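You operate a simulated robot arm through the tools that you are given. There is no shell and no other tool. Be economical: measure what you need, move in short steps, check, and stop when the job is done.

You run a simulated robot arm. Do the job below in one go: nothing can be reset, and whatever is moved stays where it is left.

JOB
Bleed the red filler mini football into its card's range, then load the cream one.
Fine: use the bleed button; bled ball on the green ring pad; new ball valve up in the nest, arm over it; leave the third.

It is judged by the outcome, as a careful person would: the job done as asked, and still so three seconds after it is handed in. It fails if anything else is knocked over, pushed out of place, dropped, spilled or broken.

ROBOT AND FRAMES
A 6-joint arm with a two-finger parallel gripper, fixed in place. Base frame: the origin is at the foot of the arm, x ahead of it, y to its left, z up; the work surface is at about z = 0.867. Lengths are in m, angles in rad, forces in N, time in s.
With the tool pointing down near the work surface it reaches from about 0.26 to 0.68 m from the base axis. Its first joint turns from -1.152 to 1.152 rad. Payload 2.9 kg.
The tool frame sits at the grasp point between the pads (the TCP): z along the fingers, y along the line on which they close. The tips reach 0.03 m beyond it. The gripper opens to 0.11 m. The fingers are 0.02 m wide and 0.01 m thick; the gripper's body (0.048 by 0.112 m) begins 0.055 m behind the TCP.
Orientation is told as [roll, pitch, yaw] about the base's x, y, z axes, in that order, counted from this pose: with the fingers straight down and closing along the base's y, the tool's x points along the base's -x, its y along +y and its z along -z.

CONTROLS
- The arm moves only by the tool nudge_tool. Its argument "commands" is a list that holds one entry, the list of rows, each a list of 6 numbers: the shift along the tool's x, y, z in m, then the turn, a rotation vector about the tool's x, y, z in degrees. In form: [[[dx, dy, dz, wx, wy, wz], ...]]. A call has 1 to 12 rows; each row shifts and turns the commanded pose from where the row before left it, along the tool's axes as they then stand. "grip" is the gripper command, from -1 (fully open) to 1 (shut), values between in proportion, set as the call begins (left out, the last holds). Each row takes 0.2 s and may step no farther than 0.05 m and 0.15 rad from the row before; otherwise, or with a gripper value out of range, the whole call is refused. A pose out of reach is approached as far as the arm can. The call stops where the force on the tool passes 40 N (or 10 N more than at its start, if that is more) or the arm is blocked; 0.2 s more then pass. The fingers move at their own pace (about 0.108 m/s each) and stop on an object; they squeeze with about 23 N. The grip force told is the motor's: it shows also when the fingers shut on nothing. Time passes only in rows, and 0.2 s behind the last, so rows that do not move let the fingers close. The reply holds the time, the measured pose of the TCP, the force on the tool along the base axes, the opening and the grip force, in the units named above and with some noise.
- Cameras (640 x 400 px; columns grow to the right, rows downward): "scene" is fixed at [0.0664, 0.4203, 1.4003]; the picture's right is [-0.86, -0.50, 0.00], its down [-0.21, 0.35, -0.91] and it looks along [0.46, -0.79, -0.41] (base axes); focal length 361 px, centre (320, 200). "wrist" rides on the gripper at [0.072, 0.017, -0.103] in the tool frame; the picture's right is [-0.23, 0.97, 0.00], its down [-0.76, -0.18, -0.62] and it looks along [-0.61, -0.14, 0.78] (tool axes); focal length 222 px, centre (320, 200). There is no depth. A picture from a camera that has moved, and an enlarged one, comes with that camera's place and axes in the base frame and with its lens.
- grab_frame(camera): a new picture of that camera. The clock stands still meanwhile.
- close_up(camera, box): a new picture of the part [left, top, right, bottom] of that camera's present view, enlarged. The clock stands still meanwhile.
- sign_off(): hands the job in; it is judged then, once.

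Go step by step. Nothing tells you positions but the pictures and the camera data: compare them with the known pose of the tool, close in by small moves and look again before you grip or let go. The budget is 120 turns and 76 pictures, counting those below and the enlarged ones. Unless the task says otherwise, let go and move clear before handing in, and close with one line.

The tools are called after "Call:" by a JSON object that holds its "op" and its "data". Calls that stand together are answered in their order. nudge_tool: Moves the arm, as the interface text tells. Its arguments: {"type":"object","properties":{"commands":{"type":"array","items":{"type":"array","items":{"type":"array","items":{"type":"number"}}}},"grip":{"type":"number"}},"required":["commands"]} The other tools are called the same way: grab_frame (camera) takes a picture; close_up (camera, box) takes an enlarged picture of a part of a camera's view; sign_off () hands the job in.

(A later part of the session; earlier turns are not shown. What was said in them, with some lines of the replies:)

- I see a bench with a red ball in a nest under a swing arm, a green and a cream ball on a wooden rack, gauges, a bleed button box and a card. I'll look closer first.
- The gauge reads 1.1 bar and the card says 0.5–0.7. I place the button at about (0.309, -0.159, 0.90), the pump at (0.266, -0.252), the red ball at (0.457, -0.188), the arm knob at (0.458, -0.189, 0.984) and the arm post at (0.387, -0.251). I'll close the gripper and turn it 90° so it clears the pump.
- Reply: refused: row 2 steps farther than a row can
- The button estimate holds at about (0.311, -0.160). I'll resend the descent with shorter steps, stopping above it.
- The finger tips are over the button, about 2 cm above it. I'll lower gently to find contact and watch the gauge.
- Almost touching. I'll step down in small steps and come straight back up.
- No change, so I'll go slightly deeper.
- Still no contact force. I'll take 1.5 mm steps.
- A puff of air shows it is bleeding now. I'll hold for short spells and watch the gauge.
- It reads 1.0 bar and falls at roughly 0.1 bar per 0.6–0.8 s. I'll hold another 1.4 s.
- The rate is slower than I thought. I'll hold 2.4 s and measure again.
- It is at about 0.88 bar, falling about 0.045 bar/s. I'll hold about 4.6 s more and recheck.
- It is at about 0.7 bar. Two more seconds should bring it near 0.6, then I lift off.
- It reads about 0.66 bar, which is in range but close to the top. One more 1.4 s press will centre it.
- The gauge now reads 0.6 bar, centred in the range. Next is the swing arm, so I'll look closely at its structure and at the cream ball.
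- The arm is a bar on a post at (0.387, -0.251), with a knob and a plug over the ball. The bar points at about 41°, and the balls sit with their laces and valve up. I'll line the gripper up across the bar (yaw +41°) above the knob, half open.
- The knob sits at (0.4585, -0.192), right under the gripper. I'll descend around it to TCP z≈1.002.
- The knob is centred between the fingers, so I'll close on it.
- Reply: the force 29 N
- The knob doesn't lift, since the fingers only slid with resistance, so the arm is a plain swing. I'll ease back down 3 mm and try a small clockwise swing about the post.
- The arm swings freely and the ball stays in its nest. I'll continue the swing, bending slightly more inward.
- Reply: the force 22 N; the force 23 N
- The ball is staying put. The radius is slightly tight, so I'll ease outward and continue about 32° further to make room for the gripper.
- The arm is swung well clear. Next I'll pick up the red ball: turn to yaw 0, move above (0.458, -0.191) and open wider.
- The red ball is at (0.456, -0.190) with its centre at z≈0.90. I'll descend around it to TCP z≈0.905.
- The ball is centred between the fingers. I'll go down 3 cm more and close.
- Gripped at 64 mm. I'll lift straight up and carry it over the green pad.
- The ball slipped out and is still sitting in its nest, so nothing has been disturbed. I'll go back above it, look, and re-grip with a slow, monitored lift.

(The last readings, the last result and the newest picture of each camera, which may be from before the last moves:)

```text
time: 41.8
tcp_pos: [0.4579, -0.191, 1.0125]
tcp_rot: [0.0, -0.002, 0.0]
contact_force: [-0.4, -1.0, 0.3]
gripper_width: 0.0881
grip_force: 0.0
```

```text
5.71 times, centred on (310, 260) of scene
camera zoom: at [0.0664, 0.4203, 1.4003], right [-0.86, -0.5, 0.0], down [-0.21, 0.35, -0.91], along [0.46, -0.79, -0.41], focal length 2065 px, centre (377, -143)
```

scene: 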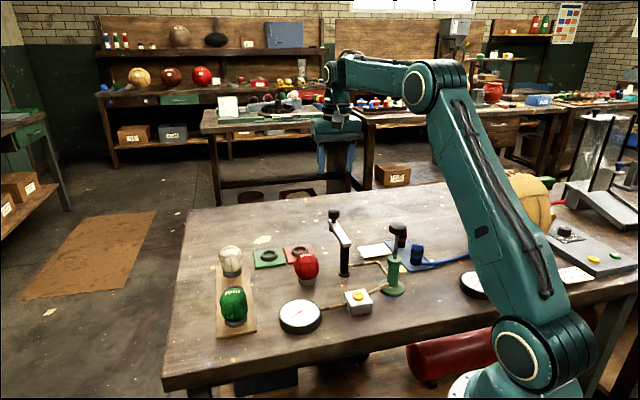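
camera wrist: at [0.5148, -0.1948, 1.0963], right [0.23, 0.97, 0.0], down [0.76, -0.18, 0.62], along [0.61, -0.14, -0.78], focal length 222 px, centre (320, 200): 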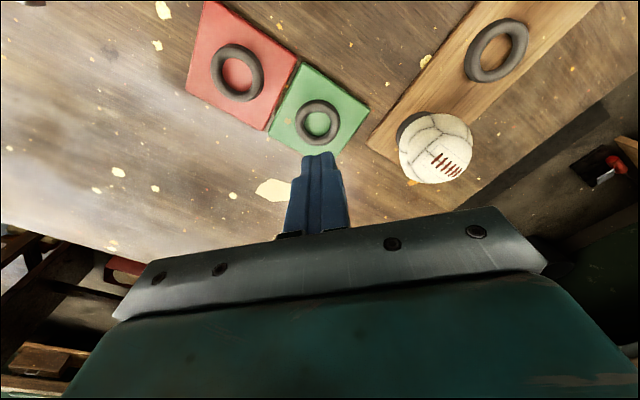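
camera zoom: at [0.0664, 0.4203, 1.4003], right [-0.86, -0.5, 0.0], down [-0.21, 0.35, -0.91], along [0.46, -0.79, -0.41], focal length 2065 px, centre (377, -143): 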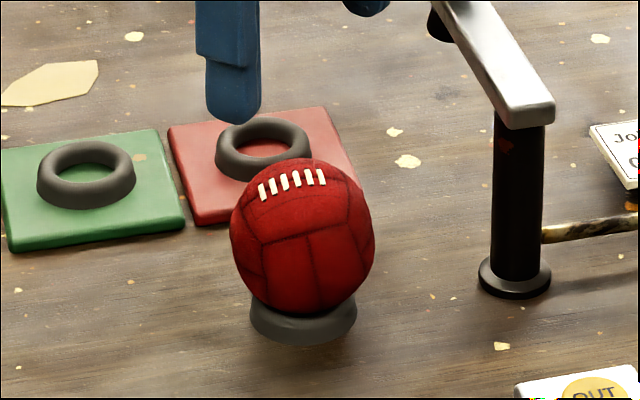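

The ball is still properly seated at (0.457, -0.191, 0.902) with its laces up. I'll re-grip centred on it, then lift very slowly while watching the forces.

Call:
{"op": "nudge_tool", "data": {"commands": [[[0.001, 0, 0.03, 0, 0, 0], [0, 0, 0.03, 0, 0, 0], [0, 0, 0.03, 0, 0, 0], [0, 0, 0.02, 0, 0, 0]]]}}

Call:
{"op": "nudge_tool", "data": {"commands": [[[0, 0, 0, 0, 0, 0], [0, 0, 0, 0, 0, 0], [0, 0, 0, 0, 0, 0], [0, 0, 0, 0, 0, 0], [0, 0, 0, 0, 0, 0], [0, 0, 0, 0, 0, 0]]], "grip": 1}}

Call:
{"op": "nudge_tool", "data": {"commands": [[[0, 0, -0.002, 0, 0, 0], [0, 0, -0.002, 0, 0, 0]]]}}

Call:
{"op": "close_up", "data": {"camera": "scene", "box": [280, 225, 340, 295]}}

Call:
{"op": "close_up", "data": {"camera": "wrist", "box": [220, 100, 420, 250]}}

```text
time: 42.8
tcp_pos: [0.4576, -0.1917, 0.9026]
tcp_rot: [0.001, -0.001, 0.0]
contact_force: [-0.8, -0.4, 0.0]
gripper_width: 0.0883
grip_force: 0.2
```

```text
time: 44.2
tcp_pos: [0.4576, -0.1919, 0.9043]
tcp_rot: [0.0, -0.002, 0.0]
contact_force: [0.3, -0.3, -0.3]
gripper_width: 0.0642
grip_force: 23.3
```

```text
time: 44.8
tcp_pos: [0.4562, -0.1916, 0.9077]
tcp_rot: [0.0, -0.003, 0.001]
contact_force: [-0.1, 0.3, -1.6]
gripper_width: 0.0639
grip_force: 22.8
```

```text
5.71 times, centred on (310, 260) of scene
camera zoom: at [0.0664, 0.4203, 1.4003], right [-0.86, -0.5, 0.0], down [-0.21, 0.35, -0.91], along [0.46, -0.79, -0.41], focal length 2065 px, centre (377, -143)
```

zoom: 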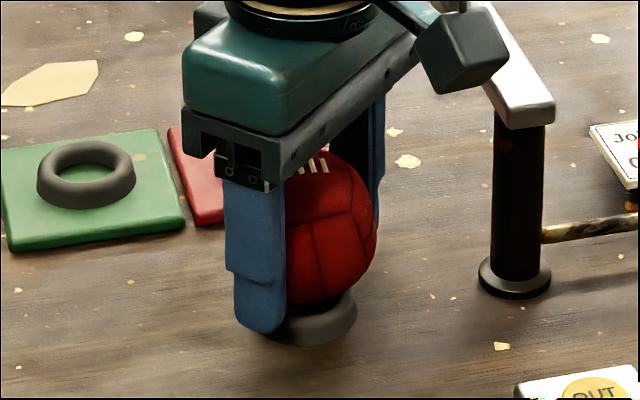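

```text
2.67 times, centred on (320, 175) of wrist
camera zoom: at [0.3835, -0.1755, 1.0102], right [0.23, 0.97, 0.0], down [0.76, -0.18, 0.62], along [0.61, -0.14, -0.78], focal length 592 px, centre (320, 267)
```

zoom: 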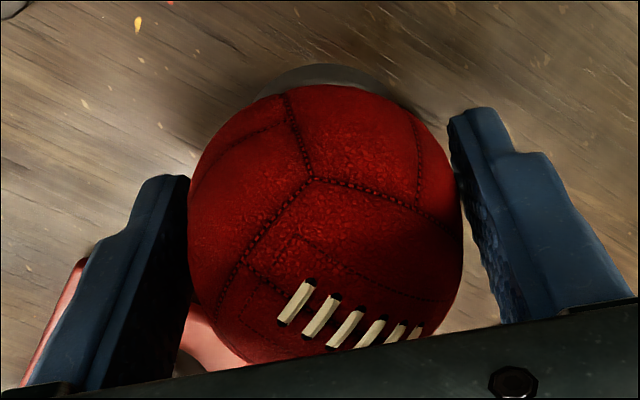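

The ball is rising with the fingers. I'll keep lifting gently, about 5 mm per row.

Call:
{"op": "nudge_tool", "data": {"commands": [[[0, 0, -0.003, 0, 0, 0], [0, 0, -0.004, 0, 0, 0], [0, 0, -0.005, 0, 0, 0], [0, 0, -0.005, 0, 0, 0], [0, 0, -0.005, 0, 0, 0], [0, 0, -0.004, 0, 0, 0]]]}}

Call:
{"op": "close_up", "data": {"camera": "scene", "box": [280, 225, 340, 295]}}

```text
time: 46.2
tcp_pos: [0.4565, -0.1912, 0.9335]
tcp_rot: [0.0, -0.002, 0.001]
contact_force: [-0.4, 0.3, -0.8]
gripper_width: 0.0641
grip_force: 23.2
```

```text
5.71 times, centred on (310, 260) of scene
camera zoom: at [0.0664, 0.4203, 1.4003], right [-0.86, -0.5, 0.0], down [-0.21, 0.35, -0.91], along [0.46, -0.79, -0.41], focal length 2065 px, centre (377, -143)
```

zoom: 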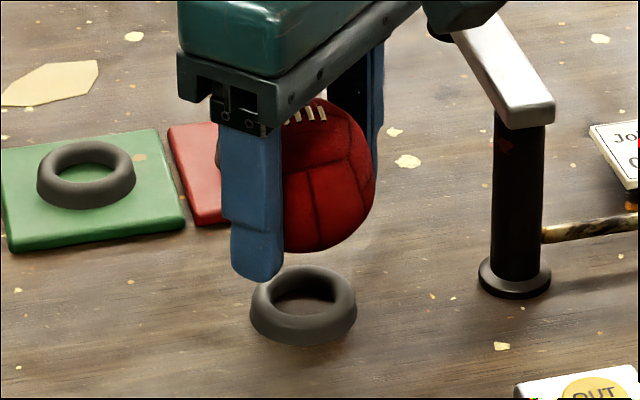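

It is clear of the nest. I'll raise it a little more and carry it slowly toward the green pad.

Call:
{"op": "nudge_tool", "data": {"commands": [[[0, 0, -0.004, 0, 0, 0], [0, 0, -0.005, 0, 0, 0], [0, 0, -0.004, 0, 0, 0], [-0.004, -0.001, 0, 0, 0, 0], [-0.008, -0.001, 0, 0, 0, 0], [-0.009, -0.0015, 0, 0, 0, 0], [-0.009, -0.0015, 0, 0, 0, 0], [-0.009, -0.0015, 0, 0, 0, 0], [-0.009, -0.0015, 0, 0, 0, 0], [-0.009, -0.0015, 0, 0, 0, 0], [-0.007, -0.0005, 0, 0, 0, 0], [-0.003, 0, 0, 0, 0, 0]]]}}

Call:
{"op": "nudge_tool", "data": {"commands": [[[-0.004, -0.001, 0, 0, 0, 0], [-0.008, -0.001, 0, 0, 0, 0], [-0.009, -0.0015, 0, 0, 0, 0], [-0.009, -0.0015, 0, 0, 0, 0], [-0.009, -0.0015, 0, 0, 0, 0], [-0.009, -0.0015, 0, 0, 0, 0], [-0.009, -0.0015, 0, 0, 0, 0], [-0.006, -0.0005, 0, 0, 0, 0], [-0.002, 0, 0, 0, 0, 0]]]}}

Call:
{"op": "grab_frame", "data": {"camera": "wrist"}}

Call:
{"op": "close_up", "data": {"camera": "scene", "box": [210, 200, 340, 300]}}

```text
time: 48.8
tcp_pos: [0.5243, -0.2009, 0.9462]
tcp_rot: [0.0, -0.002, 0.0]
contact_force: [1.1, 0.4, -1.7]
gripper_width: 0.0641
grip_force: 23.3
```

```text
time: 50.8
tcp_pos: [0.5884, -0.2113, 0.945]
tcp_rot: [0.0, -0.003, -0.001]
contact_force: [0.3, -0.3, -0.8]
gripper_width: 0.0643
grip_force: 23.1
```

```text
32 pictures are left
camera wrist: at [0.5157, -0.1946, 1.0489], right [0.23, 0.97, 0.0], down [0.76, -0.18, 0.62], along [0.61, -0.14, -0.78], focal length 222 px, centre (320, 200)
```

wrist: 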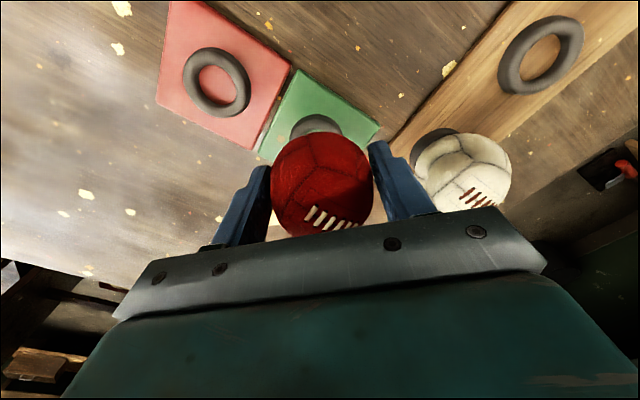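

```text
4.00 times, centred on (275, 250) of scene
camera zoom: at [0.0665, 0.4203, 1.4003], right [-0.86, -0.5, 0.0], down [-0.21, 0.35, -0.91], along [0.46, -0.79, -0.41], focal length 1445 px, centre (500, 0)
```

zoom: 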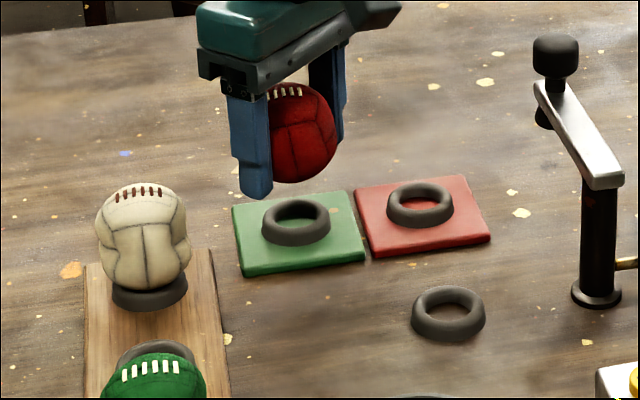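

The ring's centre works out at about (0.588, -0.214), so I'll shift 3 mm in -y and lower slowly to just above seating.

Call:
{"op": "nudge_tool", "data": {"commands": [[[0, -0.003, 0.004, 0, 0, 0], [0, 0, 0.006, 0, 0, 0], [0, 0, 0.006, 0, 0, 0], [0, 0, 0.006, 0, 0, 0], [0, 0, 0.004, 0, 0, 0], [0, 0, 0.003, 0, 0, 0]]]}}

Call:
{"op": "close_up", "data": {"camera": "scene", "box": [230, 210, 310, 280]}}

Call:
{"op": "close_up", "data": {"camera": "wrist", "box": [220, 80, 420, 240]}}

```text
time: 52.2
tcp_pos: [0.5888, -0.2132, 0.9173]
tcp_rot: [0.001, -0.001, 0.0]
contact_force: [0.3, -0.4, -1.8]
gripper_width: 0.0644
grip_force: 23.0
```

```text
5.71 times, centred on (270, 245) of scene
camera zoom: at [0.0665, 0.4202, 1.4003], right [-0.86, -0.5, 0.0], down [-0.21, 0.35, -0.91], along [0.46, -0.79, -0.41], focal length 2065 px, centre (606, -57)
```

zoom: 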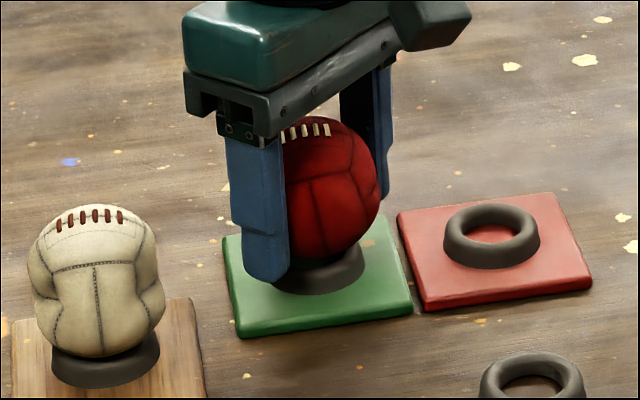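

```text
2.50 times, centred on (320, 160) of wrist
camera zoom: at [0.5156, -0.1973, 1.0193], right [0.23, 0.97, 0.0], down [0.76, -0.18, 0.62], along [0.61, -0.14, -0.78], focal length 555 px, centre (320, 300)
```

zoom: 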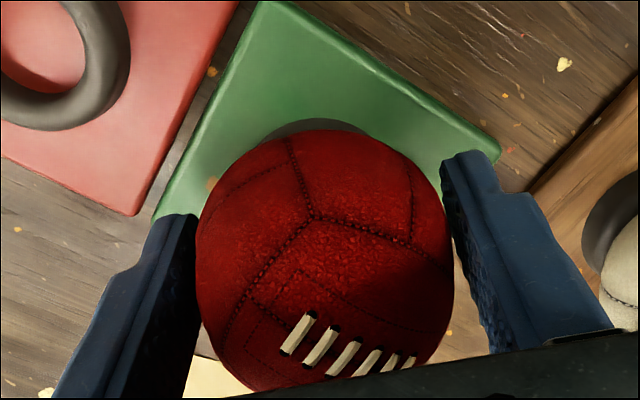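

Comparing with how the ball sat over the nest, the ring centre is about 4 mm further in -y. I'll correct that and lower until it seats.

Call:
{"op": "nudge_tool", "data": {"commands": [[[0, -0.002, 0, 0, 0, 0], [0, -0.002, 0, 0, 0, 0], [0, 0, 0.002, 0, 0, 0], [0, 0, 0.002, 0, 0, 0]]]}}

Call:
{"op": "nudge_tool", "data": {"commands": [[[0, 0, 0.0015, 0, 0, 0]]]}}

Call:
{"op": "nudge_tool", "data": {"commands": [[[0, 0, 0.0015, 0, 0, 0]]]}}

Call:
{"op": "close_up", "data": {"camera": "scene", "box": [230, 210, 310, 280]}}

```text
time: 53.2
tcp_pos: [0.5881, -0.2176, 0.9131]
tcp_rot: [-0.001, -0.001, 0.0]
contact_force: [-1.3, 0.3, -0.8]
gripper_width: 0.064
grip_force: 23.0
```

```text
time: 53.6
tcp_pos: [0.5889, -0.218, 0.9125]
tcp_rot: [0.001, -0.004, 0.0]
contact_force: [-0.8, 0.7, 6.2]
gripper_width: 0.0642
grip_force: 23.2
```

```text
time: 54.0
tcp_pos: [0.5891, -0.2181, 0.9121]
tcp_rot: [-0.001, -0.005, 0.0]
contact_force: [-0.8, 2.9, 15.8]
gripper_width: 0.0641
grip_force: 22.9
```

```text
5.71 times, centred on (270, 245) of scene
camera zoom: at [0.0661, 0.4205, 1.4003], right [-0.86, -0.5, 0.0], down [-0.21, 0.35, -0.91], along [0.46, -0.79, -0.41], focal length 2065 px, centre (606, -57)
```

zoom: 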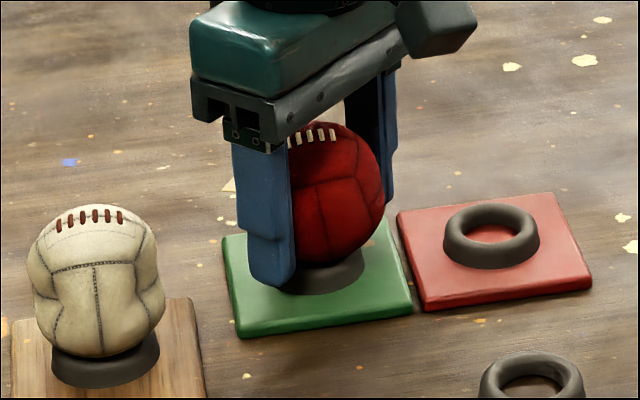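

It is seated, with 16 N of upward contact. I'll ease off 1 mm and open moderately.

Call:
{"op": "nudge_tool", "data": {"commands": [[[0, 0, -0.0012, 0, 0, 0]]]}}

Call:
{"op": "nudge_tool", "data": {"commands": [[[0, 0, 0, 0, 0, 0], [0, 0, 0, 0, 0, 0], [0, 0, 0, 0, 0, 0]]], "grip": -0.5}}

Call:
{"op": "nudge_tool", "data": {"commands": [[[0, 0, -0.02, 0, 0, 0], [0, 0, -0.04, 0, 0, 0], [0, 0, -0.04, 0, 0, 0], [0, 0, -0.04, 0, 0, 0]]]}}

Call:
{"op": "close_up", "data": {"camera": "scene", "box": [210, 210, 310, 280]}}

Call:
{"op": "grab_frame", "data": {"camera": "wrist"}}

```text
time: 54.4
tcp_pos: [0.588, -0.2182, 0.9132]
tcp_rot: [0.0, -0.005, 0.002]
contact_force: [5.5, 2.4, 11.9]
gripper_width: 0.0642
grip_force: 23.2
```

```text
time: 55.2
tcp_pos: [0.5885, -0.2168, 0.9118]
tcp_rot: [0.0, 0.001, 0.0]
contact_force: [0.6, -0.4, -1.5]
gripper_width: 0.0823
grip_force: 0.1
```

```text
time: 56.2
tcp_pos: [0.587, -0.2164, 1.0532]
tcp_rot: [0.0, 0.0, -0.001]
contact_force: [-0.8, 0.7, -0.8]
gripper_width: 0.0825
grip_force: 0.1
```

```text
5.71 times, centred on (260, 245) of scene
camera zoom: at [0.0664, 0.4203, 1.4003], right [-0.86, -0.5, 0.0], down [-0.21, 0.35, -0.91], along [0.46, -0.79, -0.41], focal length 2065 px, centre (663, -57)
```

zoom: 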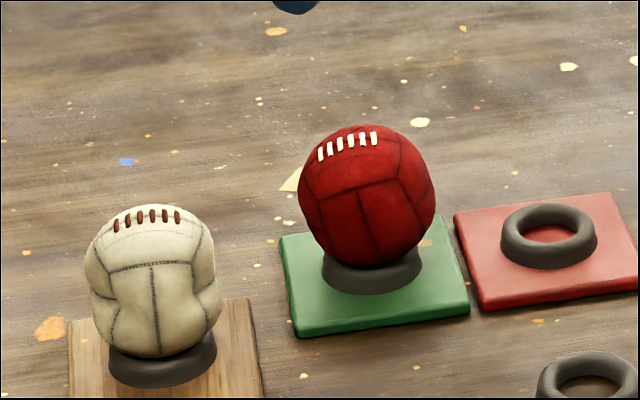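

```text
26 pictures are left
camera wrist: at [0.5136, -0.2002, 1.1547], right [0.23, 0.97, 0.0], down [0.76, -0.18, 0.62], along [0.61, -0.14, -0.78], focal length 222 px, centre (320, 200)
```

wrist: 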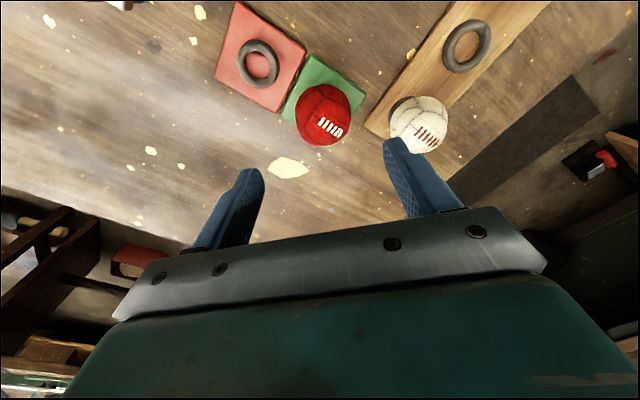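

The red ball rests on the green ring, laces up. The cream ball is at (0.624, -0.113, 0.912), so I'll move over it and partway down.

Call:
{"op": "nudge_tool", "data": {"commands": [[[-0.012, 0.034, 0, 0, 0, 0], [-0.012, 0.034, 0, 0, 0, 0], [-0.012, 0.035, 0, 0, 0, 0], [0, 0, 0.03, 0, 0, 0], [0, 0, 0.03, 0, 0, 0], [0, 0, 0.03, 0, 0, 0], [0, 0, 0.015, 0, 0, 0]]]}}

Call:
{"op": "grab_frame", "data": {"camera": "wrist"}}

Call:
{"op": "close_up", "data": {"camera": "scene", "box": [190, 210, 290, 290]}}

```text
time: 57.8
tcp_pos: [0.6247, -0.1144, 0.9454]
tcp_rot: [0.001, -0.001, -0.001]
contact_force: [0.5, 0.9, -0.5]
gripper_width: 0.0828
grip_force: 0.0
```

```text
25 pictures are left
camera wrist: at [0.5512, -0.0979, 1.0485], right [0.23, 0.97, 0.0], down [0.76, -0.18, 0.62], along [0.61, -0.14, -0.78], focal length 222 px, centre (320, 200)
```

wrist: 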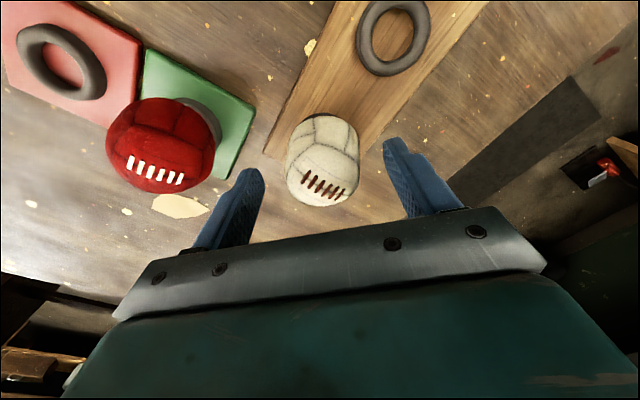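

```text
5.00 times, centred on (240, 250) of scene
camera zoom: at [0.0664, 0.4203, 1.4003], right [-0.86, -0.5, 0.0], down [-0.21, 0.35, -0.91], along [0.46, -0.79, -0.41], focal length 1807 px, centre (720, -50)
```

zoom: 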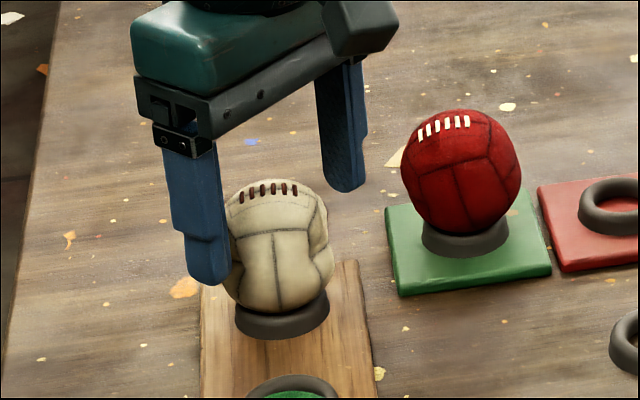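

The cream ball is centred within 2 mm. I'll lower to TCP z≈0.915 and grip.

Call:
{"op": "nudge_tool", "data": {"commands": [[[0, 0.002, 0.015, 0, 0, 0], [0, 0, 0.015, 0, 0, 0]]]}}

Call:
{"op": "nudge_tool", "data": {"commands": [[[0, 0, 0, 0, 0, 0], [0, 0, 0, 0, 0, 0], [0, 0, 0, 0, 0, 0], [0, 0, 0, 0, 0, 0], [0, 0, 0, 0, 0, 0]]], "grip": 1}}

Call:
{"op": "nudge_tool", "data": {"commands": [[[0, 0, -0.002, 0, 0, 0], [0, 0, -0.002, 0, 0, 0], [0, 0, -0.002, 0, 0, 0]]]}}

Call:
{"op": "close_up", "data": {"camera": "scene", "box": [190, 210, 290, 290]}}

Call:
{"op": "close_up", "data": {"camera": "wrist", "box": [220, 80, 420, 240]}}

```text
time: 58.4
tcp_pos: [0.6241, -0.1127, 0.9152]
tcp_rot: [0.001, -0.003, 0.002]
contact_force: [0.5, -0.3, -0.3]
gripper_width: 0.0823
grip_force: 0.0
```

```text
time: 59.6
tcp_pos: [0.6244, -0.1113, 0.9153]
tcp_rot: [0.0, 0.002, 0.0]
contact_force: [0.0, -1.0, 0.5]
gripper_width: 0.0639
grip_force: 22.8
```

```text
time: 60.4
tcp_pos: [0.6237, -0.1117, 0.922]
tcp_rot: [0.001, -0.001, -0.001]
contact_force: [-0.3, 0.1, -1.0]
gripper_width: 0.064
grip_force: 22.9
```

```text
5.00 times, centred on (240, 250) of scene
camera zoom: at [0.0665, 0.4203, 1.4003], right [-0.86, -0.5, 0.0], down [-0.21, 0.35, -0.91], along [0.46, -0.79, -0.41], focal length 1807 px, centre (720, -50)
```

zoom: 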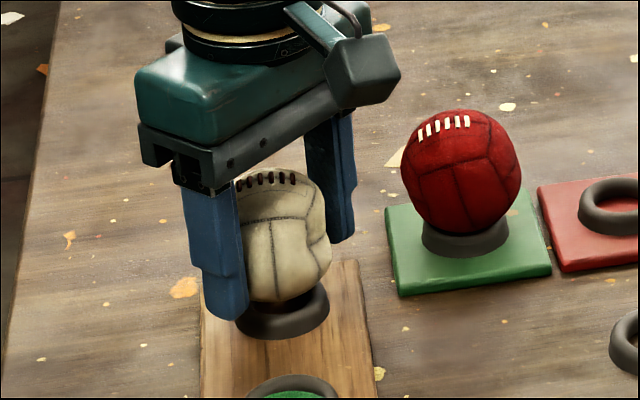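

```text
2.50 times, centred on (320, 160) of wrist
camera zoom: at [0.5513, -0.0962, 1.0244], right [0.23, 0.97, 0.0], down [0.76, -0.18, 0.62], along [0.61, -0.14, -0.78], focal length 555 px, centre (320, 300)
```

zoom: 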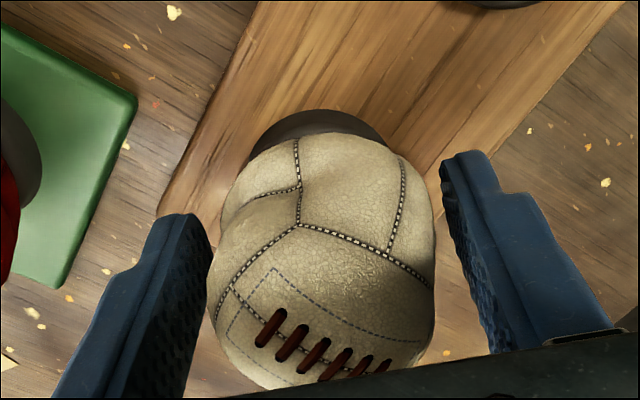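

The cream ball is rising securely. I'll lift slowly and carry it along -x first, staying away from the red ball.

Call:
{"op": "nudge_tool", "data": {"commands": [[[0, 0, -0.003, 0, 0, 0], [0, 0, -0.005, 0, 0, 0], [0, 0, -0.006, 0, 0, 0], [0, 0, -0.006, 0, 0, 0], [0, 0, -0.005, 0, 0, 0], [0, 0, -0.003, 0, 0, 0], [0.004, 0, 0, 0, 0, 0], [0.008, 0, 0, 0, 0, 0], [0.01, 0, 0, 0, 0, 0], [0.01, 0, 0, 0, 0, 0], [0.01, 0, 0, 0, 0, 0], [0.006, 0, 0, 0, 0, 0]]]}}

Call:
{"op": "nudge_tool", "data": {"commands": [[[0.006, 0, 0, 0, 0, 0], [0.01, 0, 0, 0, 0, 0], [0.01, 0, 0, 0, 0, 0], [0.01, 0, 0, 0, 0, 0], [0.01, 0, 0, 0, 0, 0], [0.01, -0.003, 0, 0, 0, 0], [0.009, -0.005, 0, 0, 0, 0], [0.008, -0.006, 0, 0, 0, 0], [0.007, -0.007, 0, 0, 0, 0], [0.006, -0.008, 0, 0, 0, 0], [0.004, -0.005, 0, 0, 0, 0]]]}}

Call:
{"op": "close_up", "data": {"camera": "scene", "box": [210, 200, 350, 310]}}

```text
time: 63.0
tcp_pos: [0.5756, -0.1123, 0.9503]
tcp_rot: [0.0, -0.002, -0.001]
contact_force: [0.0, -0.8, -1.5]
gripper_width: 0.0639
grip_force: 23.3
```

```text
time: 65.4
tcp_pos: [0.4863, -0.1463, 0.9515]
tcp_rot: [-0.002, -0.001, -0.001]
contact_force: [-0.6, -0.2, -1.8]
gripper_width: 0.0637
grip_force: 23.3
```

```text
3.64 times, centred on (280, 255) of scene
camera zoom: at [0.0664, 0.4203, 1.4003], right [-0.86, -0.5, 0.0], down [-0.21, 0.35, -0.91], along [0.46, -0.79, -0.41], focal length 1314 px, centre (466, 0)
```

zoom: 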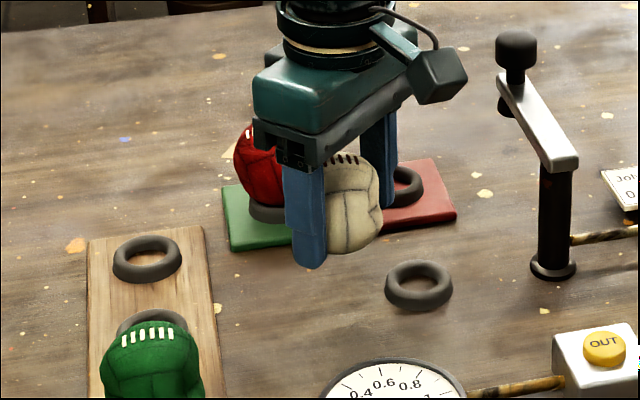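

All is well. I'll move over the nest at (0.4567, -0.191) and begin lowering.

Call:
{"op": "nudge_tool", "data": {"commands": [[[0.003, -0.005, 0, 0, 0, 0], [0.006, -0.0085, 0, 0, 0, 0], [0.006, -0.009, 0, 0, 0, 0], [0.006, -0.009, 0, 0, 0, 0], [0.006, -0.0085, 0, 0, 0, 0], [0.0026, -0.0047, 0, 0, 0, 0], [0, 0, 0.006, 0, 0, 0], [0, 0, 0.008, 0, 0, 0], [0, 0, 0.008, 0, 0, 0], [0, 0, 0.008, 0, 0, 0], [0, 0, 0.006, 0, 0, 0]]]}}

Call:
{"op": "close_up", "data": {"camera": "scene", "box": [280, 225, 340, 295]}}

Call:
{"op": "close_up", "data": {"camera": "wrist", "box": [220, 100, 420, 250]}}

```text
time: 67.8
tcp_pos: [0.4564, -0.1908, 0.9136]
tcp_rot: [0.001, -0.002, 0.0]
contact_force: [-0.9, -0.2, -1.7]
gripper_width: 0.0639
grip_force: 23.2
```

```text
5.71 times, centred on (310, 260) of scene
camera zoom: at [0.0664, 0.4202, 1.4003], right [-0.86, -0.5, 0.0], down [-0.21, 0.35, -0.91], along [0.46, -0.79, -0.41], focal length 2065 px, centre (377, -143)
```

zoom: 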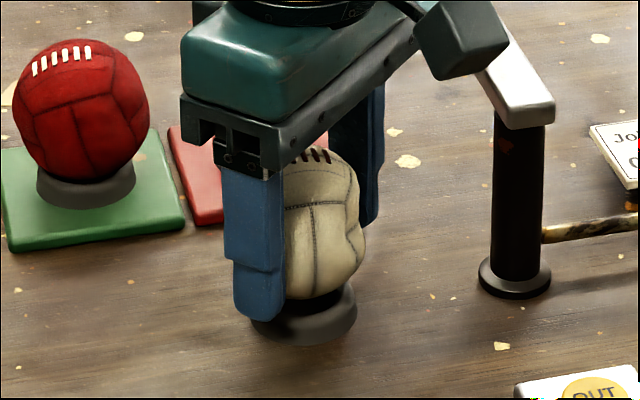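

```text
2.67 times, centred on (320, 175) of wrist
camera zoom: at [0.3837, -0.1752, 1.0162], right [0.23, 0.97, 0.0], down [0.76, -0.18, 0.62], along [0.61, -0.14, -0.78], focal length 592 px, centre (320, 267)
```

zoom: 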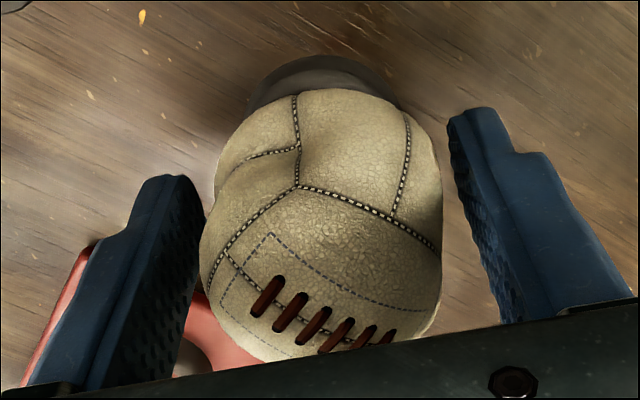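

It is well aligned with the nest. I'll lower until it seats.

Call:
{"op": "nudge_tool", "data": {"commands": [[[0, 0, 0.003, 0, 0, 0], [0, 0, 0.003, 0, 0, 0]]]}}

Call:
{"op": "nudge_tool", "data": {"commands": [[[0, 0, 0.0015, 0, 0, 0]]]}}

Call:
{"op": "nudge_tool", "data": {"commands": [[[0, 0, 0.0015, 0, 0, 0]]]}}

```text
time: 68.4
tcp_pos: [0.4572, -0.1899, 0.9087]
tcp_rot: [-0.001, -0.002, 0.0]
contact_force: [0.1, 0.2, -1.5]
gripper_width: 0.0638
grip_force: 22.4
```

```text
time: 68.8
tcp_pos: [0.4571, -0.1906, 0.9066]
tcp_rot: [0.0, -0.001, -0.001]
contact_force: [-5.5, 2.7, 11.5]
gripper_width: 0.0639
grip_force: 22.9
```

```text
time: 69.2
tcp_pos: [0.4584, -0.1903, 0.9068]
tcp_rot: [0.001, -0.004, 0.002]
contact_force: [-3.4, 6.2, 19.2]
gripper_width: 0.0645
grip_force: 23.3
```

It is seated. I'll ease off, release, and rise.

Call:
{"op": "nudge_tool", "data": {"commands": [[[0, 0, -0.0018, 0, 0, 0]]]}}

Call:
{"op": "nudge_tool", "data": {"commands": [[[0, 0, 0, 0, 0, 0], [0, 0, 0, 0, 0, 0], [0, 0, 0, 0, 0, 0]]], "grip": -0.5}}

Call:
{"op": "nudge_tool", "data": {"commands": [[[0, 0, -0.02, 0, 0, 0], [0, 0, -0.04, 0, 0, 0], [0, 0, -0.04, 0, 0, 0], [0, 0, -0.04, 0, 0, 0], [0, 0, -0.04, 0, 0, 0], [0, 0, -0.04, 0, 0, 0]]]}}

Call:
{"op": "close_up", "data": {"camera": "scene", "box": [250, 210, 370, 300]}}

Call:
{"op": "close_up", "data": {"camera": "wrist", "box": [180, 0, 380, 160]}}

```text
time: 69.6
tcp_pos: [0.4566, -0.1906, 0.9065]
tcp_rot: [-0.002, -0.003, 0.002]
contact_force: [4.5, 7.1, 8.9]
gripper_width: 0.064
grip_force: 23.1
```

```text
time: 70.4
tcp_pos: [0.4582, -0.1912, 0.9076]
tcp_rot: [0.0, 0.0, 0.0]
contact_force: [0.2, 0.0, 0.7]
gripper_width: 0.0825
grip_force: 0.1
```

```text
time: 71.8
tcp_pos: [0.4568, -0.1883, 1.1248]
tcp_rot: [-0.001, 0.001, 0.0]
contact_force: [1.0, -0.2, -0.6]
gripper_width: 0.0825
grip_force: 0.0
```

```text
4.44 times, centred on (310, 255) of scene
camera zoom: at [0.0664, 0.4203, 1.4003], right [-0.86, -0.5, 0.0], down [-0.21, 0.35, -0.91], along [0.46, -0.79, -0.41], focal length 1606 px, centre (364, -44)
```

zoom: 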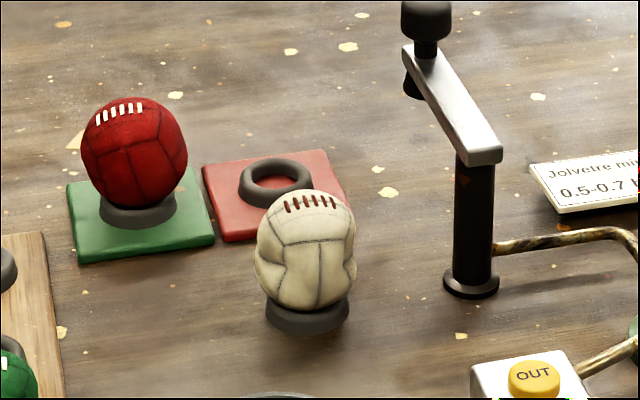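

```text
2.50 times, centred on (280, 80) of wrist
camera zoom: at [0.3843, -0.1729, 1.2286], right [0.23, 0.97, 0.0], down [0.76, -0.18, 0.62], along [0.61, -0.14, -0.78], focal length 555 px, centre (420, 500)
```

zoom: 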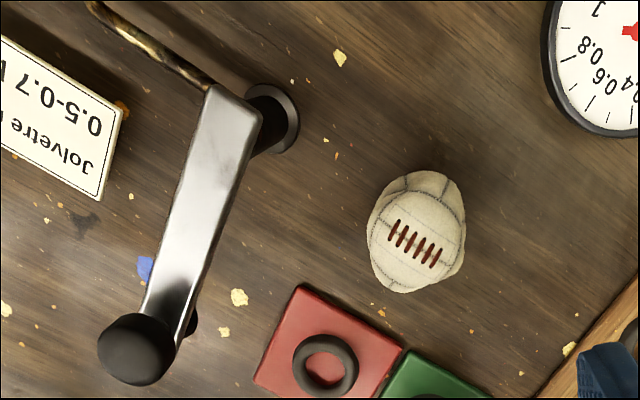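

The cream ball is in the nest, valve up. Now I'll fetch the arm: go above the knob at (0.4565, -0.3235) with yaw -47° and descend.

Call:
{"op": "nudge_tool", "data": {"commands": [[[0, -0.045, 0, 0, 0, 0], [0, -0.045, 0, 0, 0, 0], [0, -0.0452, 0, 0, 0, 0], [0, 0, 0, 0, 0, 7.83], [0, 0, 0, 0, 0, 7.83], [0, 0, 0, 0, 0, 7.83], [0, 0, 0, 0, 0, 7.83], [0, 0, 0, 0, 0, 7.83], [0, 0, 0, 0, 0, 7.83]]], "grip": -0.27}}

Call:
{"op": "nudge_tool", "data": {"commands": [[[0, 0, 0.04, 0, 0, 0], [0, 0, 0.03, 0, 0, 0]]]}}

Call:
{"op": "grab_frame", "data": {"camera": "wrist"}}

```text
time: 73.8
tcp_pos: [0.458, -0.3279, 1.1267]
tcp_rot: [0.001, 0.001, -0.822]
contact_force: [-0.7, -1.0, -0.5]
gripper_width: 0.0697
grip_force: 0.1
```

```text
time: 74.4
tcp_pos: [0.4567, -0.3271, 1.0543]
tcp_rot: [0.001, -0.001, -0.821]
contact_force: [0.1, -0.7, -0.7]
gripper_width: 0.07
grip_force: 0.0
```

```text
16 pictures are left
camera wrist: at [0.4195, -0.2627, 1.1576], right [0.87, 0.5, 0.0], down [0.39, -0.68, 0.62], along [0.31, -0.54, -0.78], focal length 222 px, centre (320, 200)
```

wrist: 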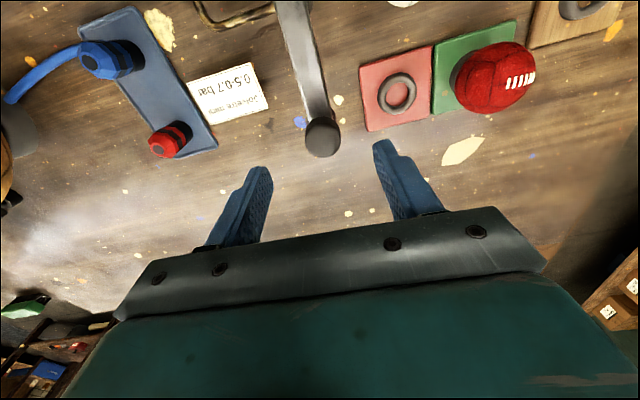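

The knob is centred to within 2 mm. I'll correct, descend and grip it.

Call:
{"op": "nudge_tool", "data": {"commands": [[[0.0015, 0.001, 0.025, 0, 0, 0], [0, 0, 0.023, 0, 0, 0]]]}}

Call:
{"op": "nudge_tool", "data": {"commands": [[[0, 0, 0, 0, 0, 0], [0, 0, 0, 0, 0, 0], [0, 0, 0, 0, 0, 0]]], "grip": 1}}

```text
time: 75.0
tcp_pos: [0.4591, -0.3247, 1.0078]
tcp_rot: [0.001, 0.0, -0.819]
contact_force: [0.4, -0.4, 0.4]
gripper_width: 0.0694
grip_force: 0.1
```

```text
time: 75.8
tcp_pos: [0.4586, -0.325, 1.0078]
tcp_rot: [0.001, -0.002, -0.816]
contact_force: [10.0, 7.6, -4.0]
gripper_width: 0.0295
grip_force: 45.0
```

The knob is gripped. I'll swing it back counter-clockwise about the post at (0.392, -0.258) in stages, watching the forces.

Call:
{"op": "nudge_tool", "data": {"commands": [[[0.0013, 0.0133, 0, 0, 0, -8.2], [0.0013, 0.0133, 0, 0, 0, -8.2], [0.0013, 0.0133, 0, 0, 0, -8.2], [0, 0, 0, 0, 0, 0]]]}}

```text
time: 76.8
tcp_pos: [0.4789, -0.2909, 1.0079]
tcp_rot: [0.002, 0.001, -0.39]
contact_force: [9.7, -4.7, -23.0]
gripper_width: 0.0293
grip_force: 45.1
```

There is a slight upward pull, so I'll lower 1.5 mm and continue.

Call:
{"op": "nudge_tool", "data": {"commands": [[[-0.0005, 0, 0.0015, 0, 0, 0], [0.0012, 0.0133, 0, 0, 0, -8.2], [0.0012, 0.0133, 0, 0, 0, -8.2], [0.0012, 0.0133, 0, 0, 0, -8.2], [0, 0, 0, 0, 0, 0]]]}}

Call:
{"op": "close_up", "data": {"camera": "scene", "box": [270, 200, 370, 290]}}

```text
time: 78.0
tcp_pos: [0.4854, -0.2529, 1.0077]
tcp_rot: [-0.001, -0.001, 0.04]
contact_force: [14.2, 2.8, -5.8]
gripper_width: 0.0292
grip_force: 45.3
```

```text
4.44 times, centred on (320, 245) of scene
camera zoom: at [0.0669, 0.4203, 1.4003], right [-0.86, -0.5, 0.0], down [-0.21, 0.35, -0.91], along [0.46, -0.79, -0.41], focal length 1606 px, centre (320, 0)
```

zoom: 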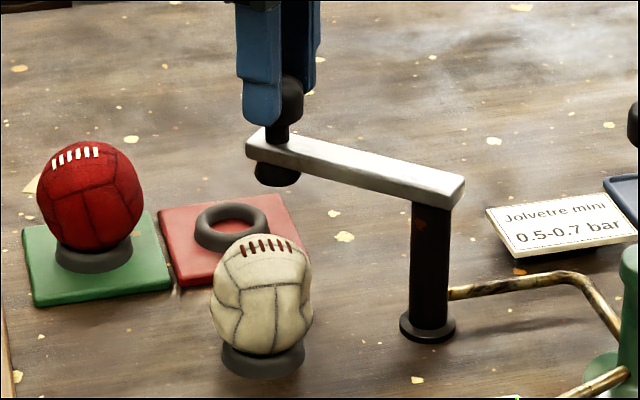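

Swinging fine. Three more steps, then a check near the ball.

Call:
{"op": "nudge_tool", "data": {"commands": [[[-0.001, 0, 0, 0, 0, 0], [0.0011, 0.0133, 0, 0, 0, -8.2], [0.0011, 0.0133, 0, 0, 0, -8.2], [0.0011, 0.0133, 0, 0, 0, -8.2], [0, 0, 0, 0, 0, 0]]]}}

Call:
{"op": "close_up", "data": {"camera": "scene", "box": [270, 200, 370, 290]}}

```text
time: 79.2
tcp_pos: [0.4746, -0.2137, 1.0082]
tcp_rot: [0.0, 0.002, 0.468]
contact_force: [-7.0, -4.9, 4.3]
gripper_width: 0.029
grip_force: 45.1
```

```text
4.44 times, centred on (320, 245) of scene
camera zoom: at [0.0661, 0.4202, 1.4003], right [-0.86, -0.5, 0.0], down [-0.21, 0.35, -0.91], along [0.46, -0.79, -0.41], focal length 1606 px, centre (320, 0)
```

zoom: 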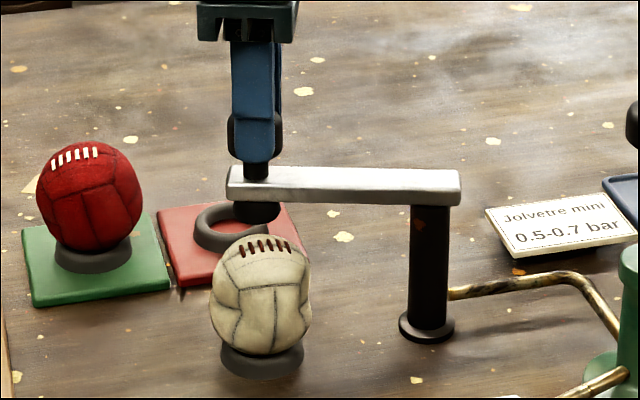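

The ball is undisturbed. The last 17° brings the plug over the valve.

Call:
{"op": "nudge_tool", "data": {"commands": [[[0.0015, 0.0133, 0, 0, 0, -8.2], [0.0013, 0.0137, 0, 0, 0, -8.4], [0, 0, 0, 0, 0, 0]]]}}

Call:
{"op": "close_up", "data": {"camera": "scene", "box": [270, 210, 350, 350]}}

Call:
{"op": "grab_frame", "data": {"camera": "wrist"}}

```text
time: 80.0
tcp_pos: [0.4602, -0.1939, 1.0077]
tcp_rot: [-0.001, -0.002, 0.758]
contact_force: [-7.2, -9.2, 7.5]
gripper_width: 0.0291
grip_force: 44.9
```

```text
2.86 times, centred on (310, 280) of scene
camera zoom: at [0.0661, 0.4201, 1.4004], right [-0.86, -0.5, 0.0], down [-0.21, 0.36, -0.91], along [0.46, -0.79, -0.41], focal length 1032 px, centre (349, -29)
```

zoom: 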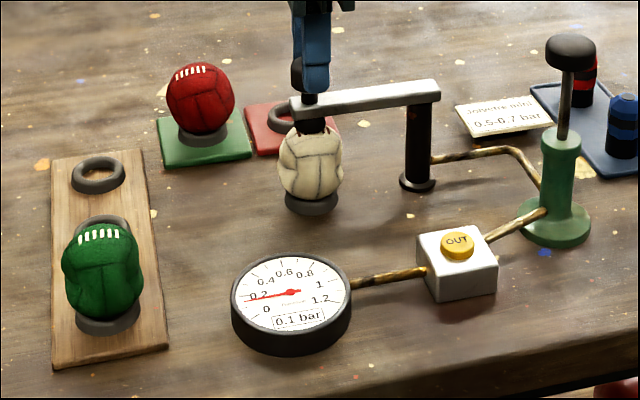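

```text
12 pictures are left
camera wrist: at [0.3939, -0.2312, 1.1103], right [-0.5, 0.86, 0.0], down [0.67, 0.39, 0.62], along [0.54, 0.31, -0.78], focal length 222 px, centre (320, 200)
```

wrist: 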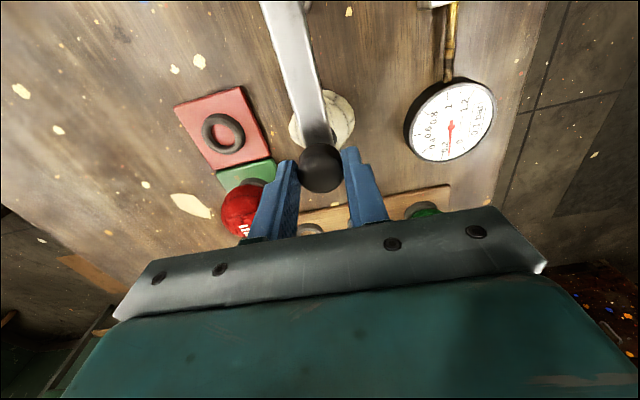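

The gauge now reads 0.1 bar from the cream ball, so the arm is engaged. I'll nudge 1.5° more to match its original place, then release and rise.

Call:
{"op": "nudge_tool", "data": {"commands": [[[0.0003, 0.0024, 0, 0, 0, -1.5], [0, 0, 0, 0, 0, 0]]]}}

Call:
{"op": "nudge_tool", "data": {"commands": [[[0, 0, 0, 0, 0, 0], [0, 0, 0, 0, 0, 0]]], "grip": -0.1}}

Call:
{"op": "nudge_tool", "data": {"commands": [[[0, 0, -0.03, 0, 0, 0], [0, 0, -0.04, 0, 0, 0], [0, 0, -0.04, 0, 0, 0], [0, 0, -0.04, 0, 0, 0], [0, 0, -0.04, 0, 0, 0], [0, 0, 0, 0, 0, 0], [0, 0, 0, 0, 0, 0]]]}}

Call:
{"op": "close_up", "data": {"camera": "scene", "box": [210, 215, 350, 345]}}

Call:
{"op": "close_up", "data": {"camera": "scene", "box": [280, 220, 360, 290]}}

Call:
{"op": "grab_frame", "data": {"camera": "wrist"}}

```text
time: 80.6
tcp_pos: [0.4588, -0.1931, 1.0073]
tcp_rot: [-0.002, -0.002, 0.782]
contact_force: [-1.5, -12.6, 6.0]
gripper_width: 0.0294
grip_force: 44.5
```

```text
time: 81.2
tcp_pos: [0.4574, -0.1913, 1.0072]
tcp_rot: [0.0, -0.002, 0.786]
contact_force: [0.2, 0.0, 0.3]
gripper_width: 0.0606
grip_force: 0.1
```

```text
time: 82.8
tcp_pos: [0.4564, -0.1916, 1.1974]
tcp_rot: [0.0, 0.0, 0.785]
contact_force: [0.1, 0.3, 1.0]
gripper_width: 0.0604
grip_force: 0.1
```

```text
3.08 times, centred on (280, 280) of scene
camera zoom: at [0.0664, 0.4203, 1.4003], right [-0.86, -0.5, 0.0], down [-0.21, 0.35, -0.91], along [0.46, -0.79, -0.41], focal length 1112 px, centre (443, -46)
```

zoom: 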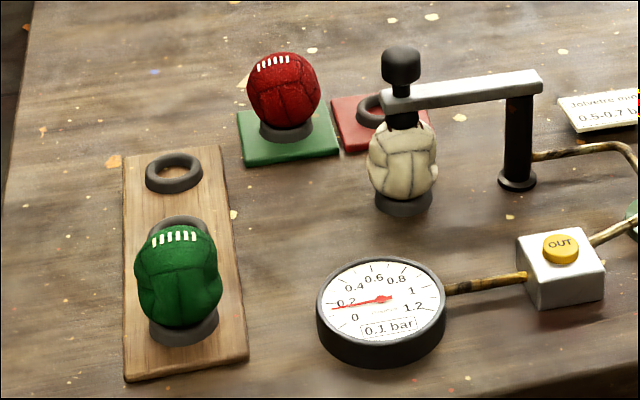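

```text
5.71 times, centred on (320, 255) of scene
camera zoom: at [0.0664, 0.4203, 1.4003], right [-0.86, -0.5, 0.0], down [-0.21, 0.35, -0.91], along [0.46, -0.79, -0.41], focal length 2065 px, centre (320, -114)
```

zoom: 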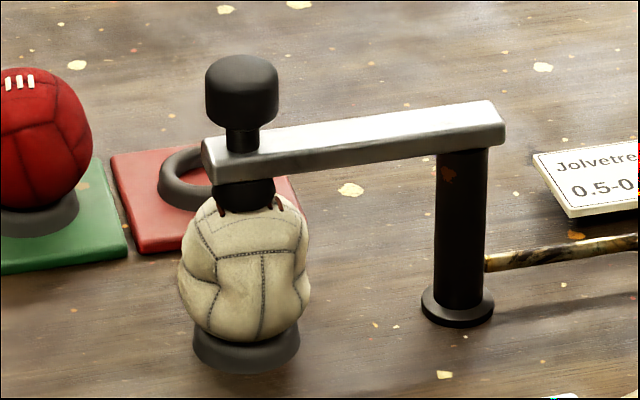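

```text
9 pictures are left
camera wrist: at [0.3929, -0.2316, 1.2996], right [-0.53, 0.85, 0.0], down [0.66, 0.41, 0.62], along [0.53, 0.33, -0.78], focal length 222 px, centre (320, 200)
```

wrist: 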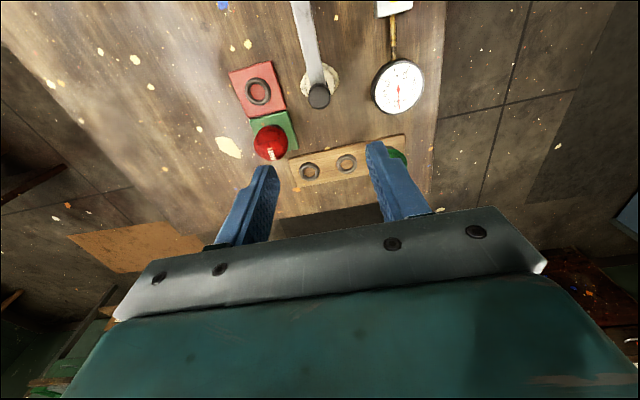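

The arm is back in its original place over the cream ball, the red ball is on the green ring pad, and the green ball hasn't been touched. The gripper is clear, so I'm handing in.

Call:
{"op": "sign_off", "data": {}}

```text
The job is handed in.
```

The job is done and handed in. I bled the red ball with the button to 0.6 bar (its card says 0.5–0.7) and set it on the green ring pad. The cream ball is valve up in the nest with the arm over it, and the green ball was left alone. On the first try the red ball slipped from the gripper as I lifted it. It stayed seated in its nest, and I re-gripped it.
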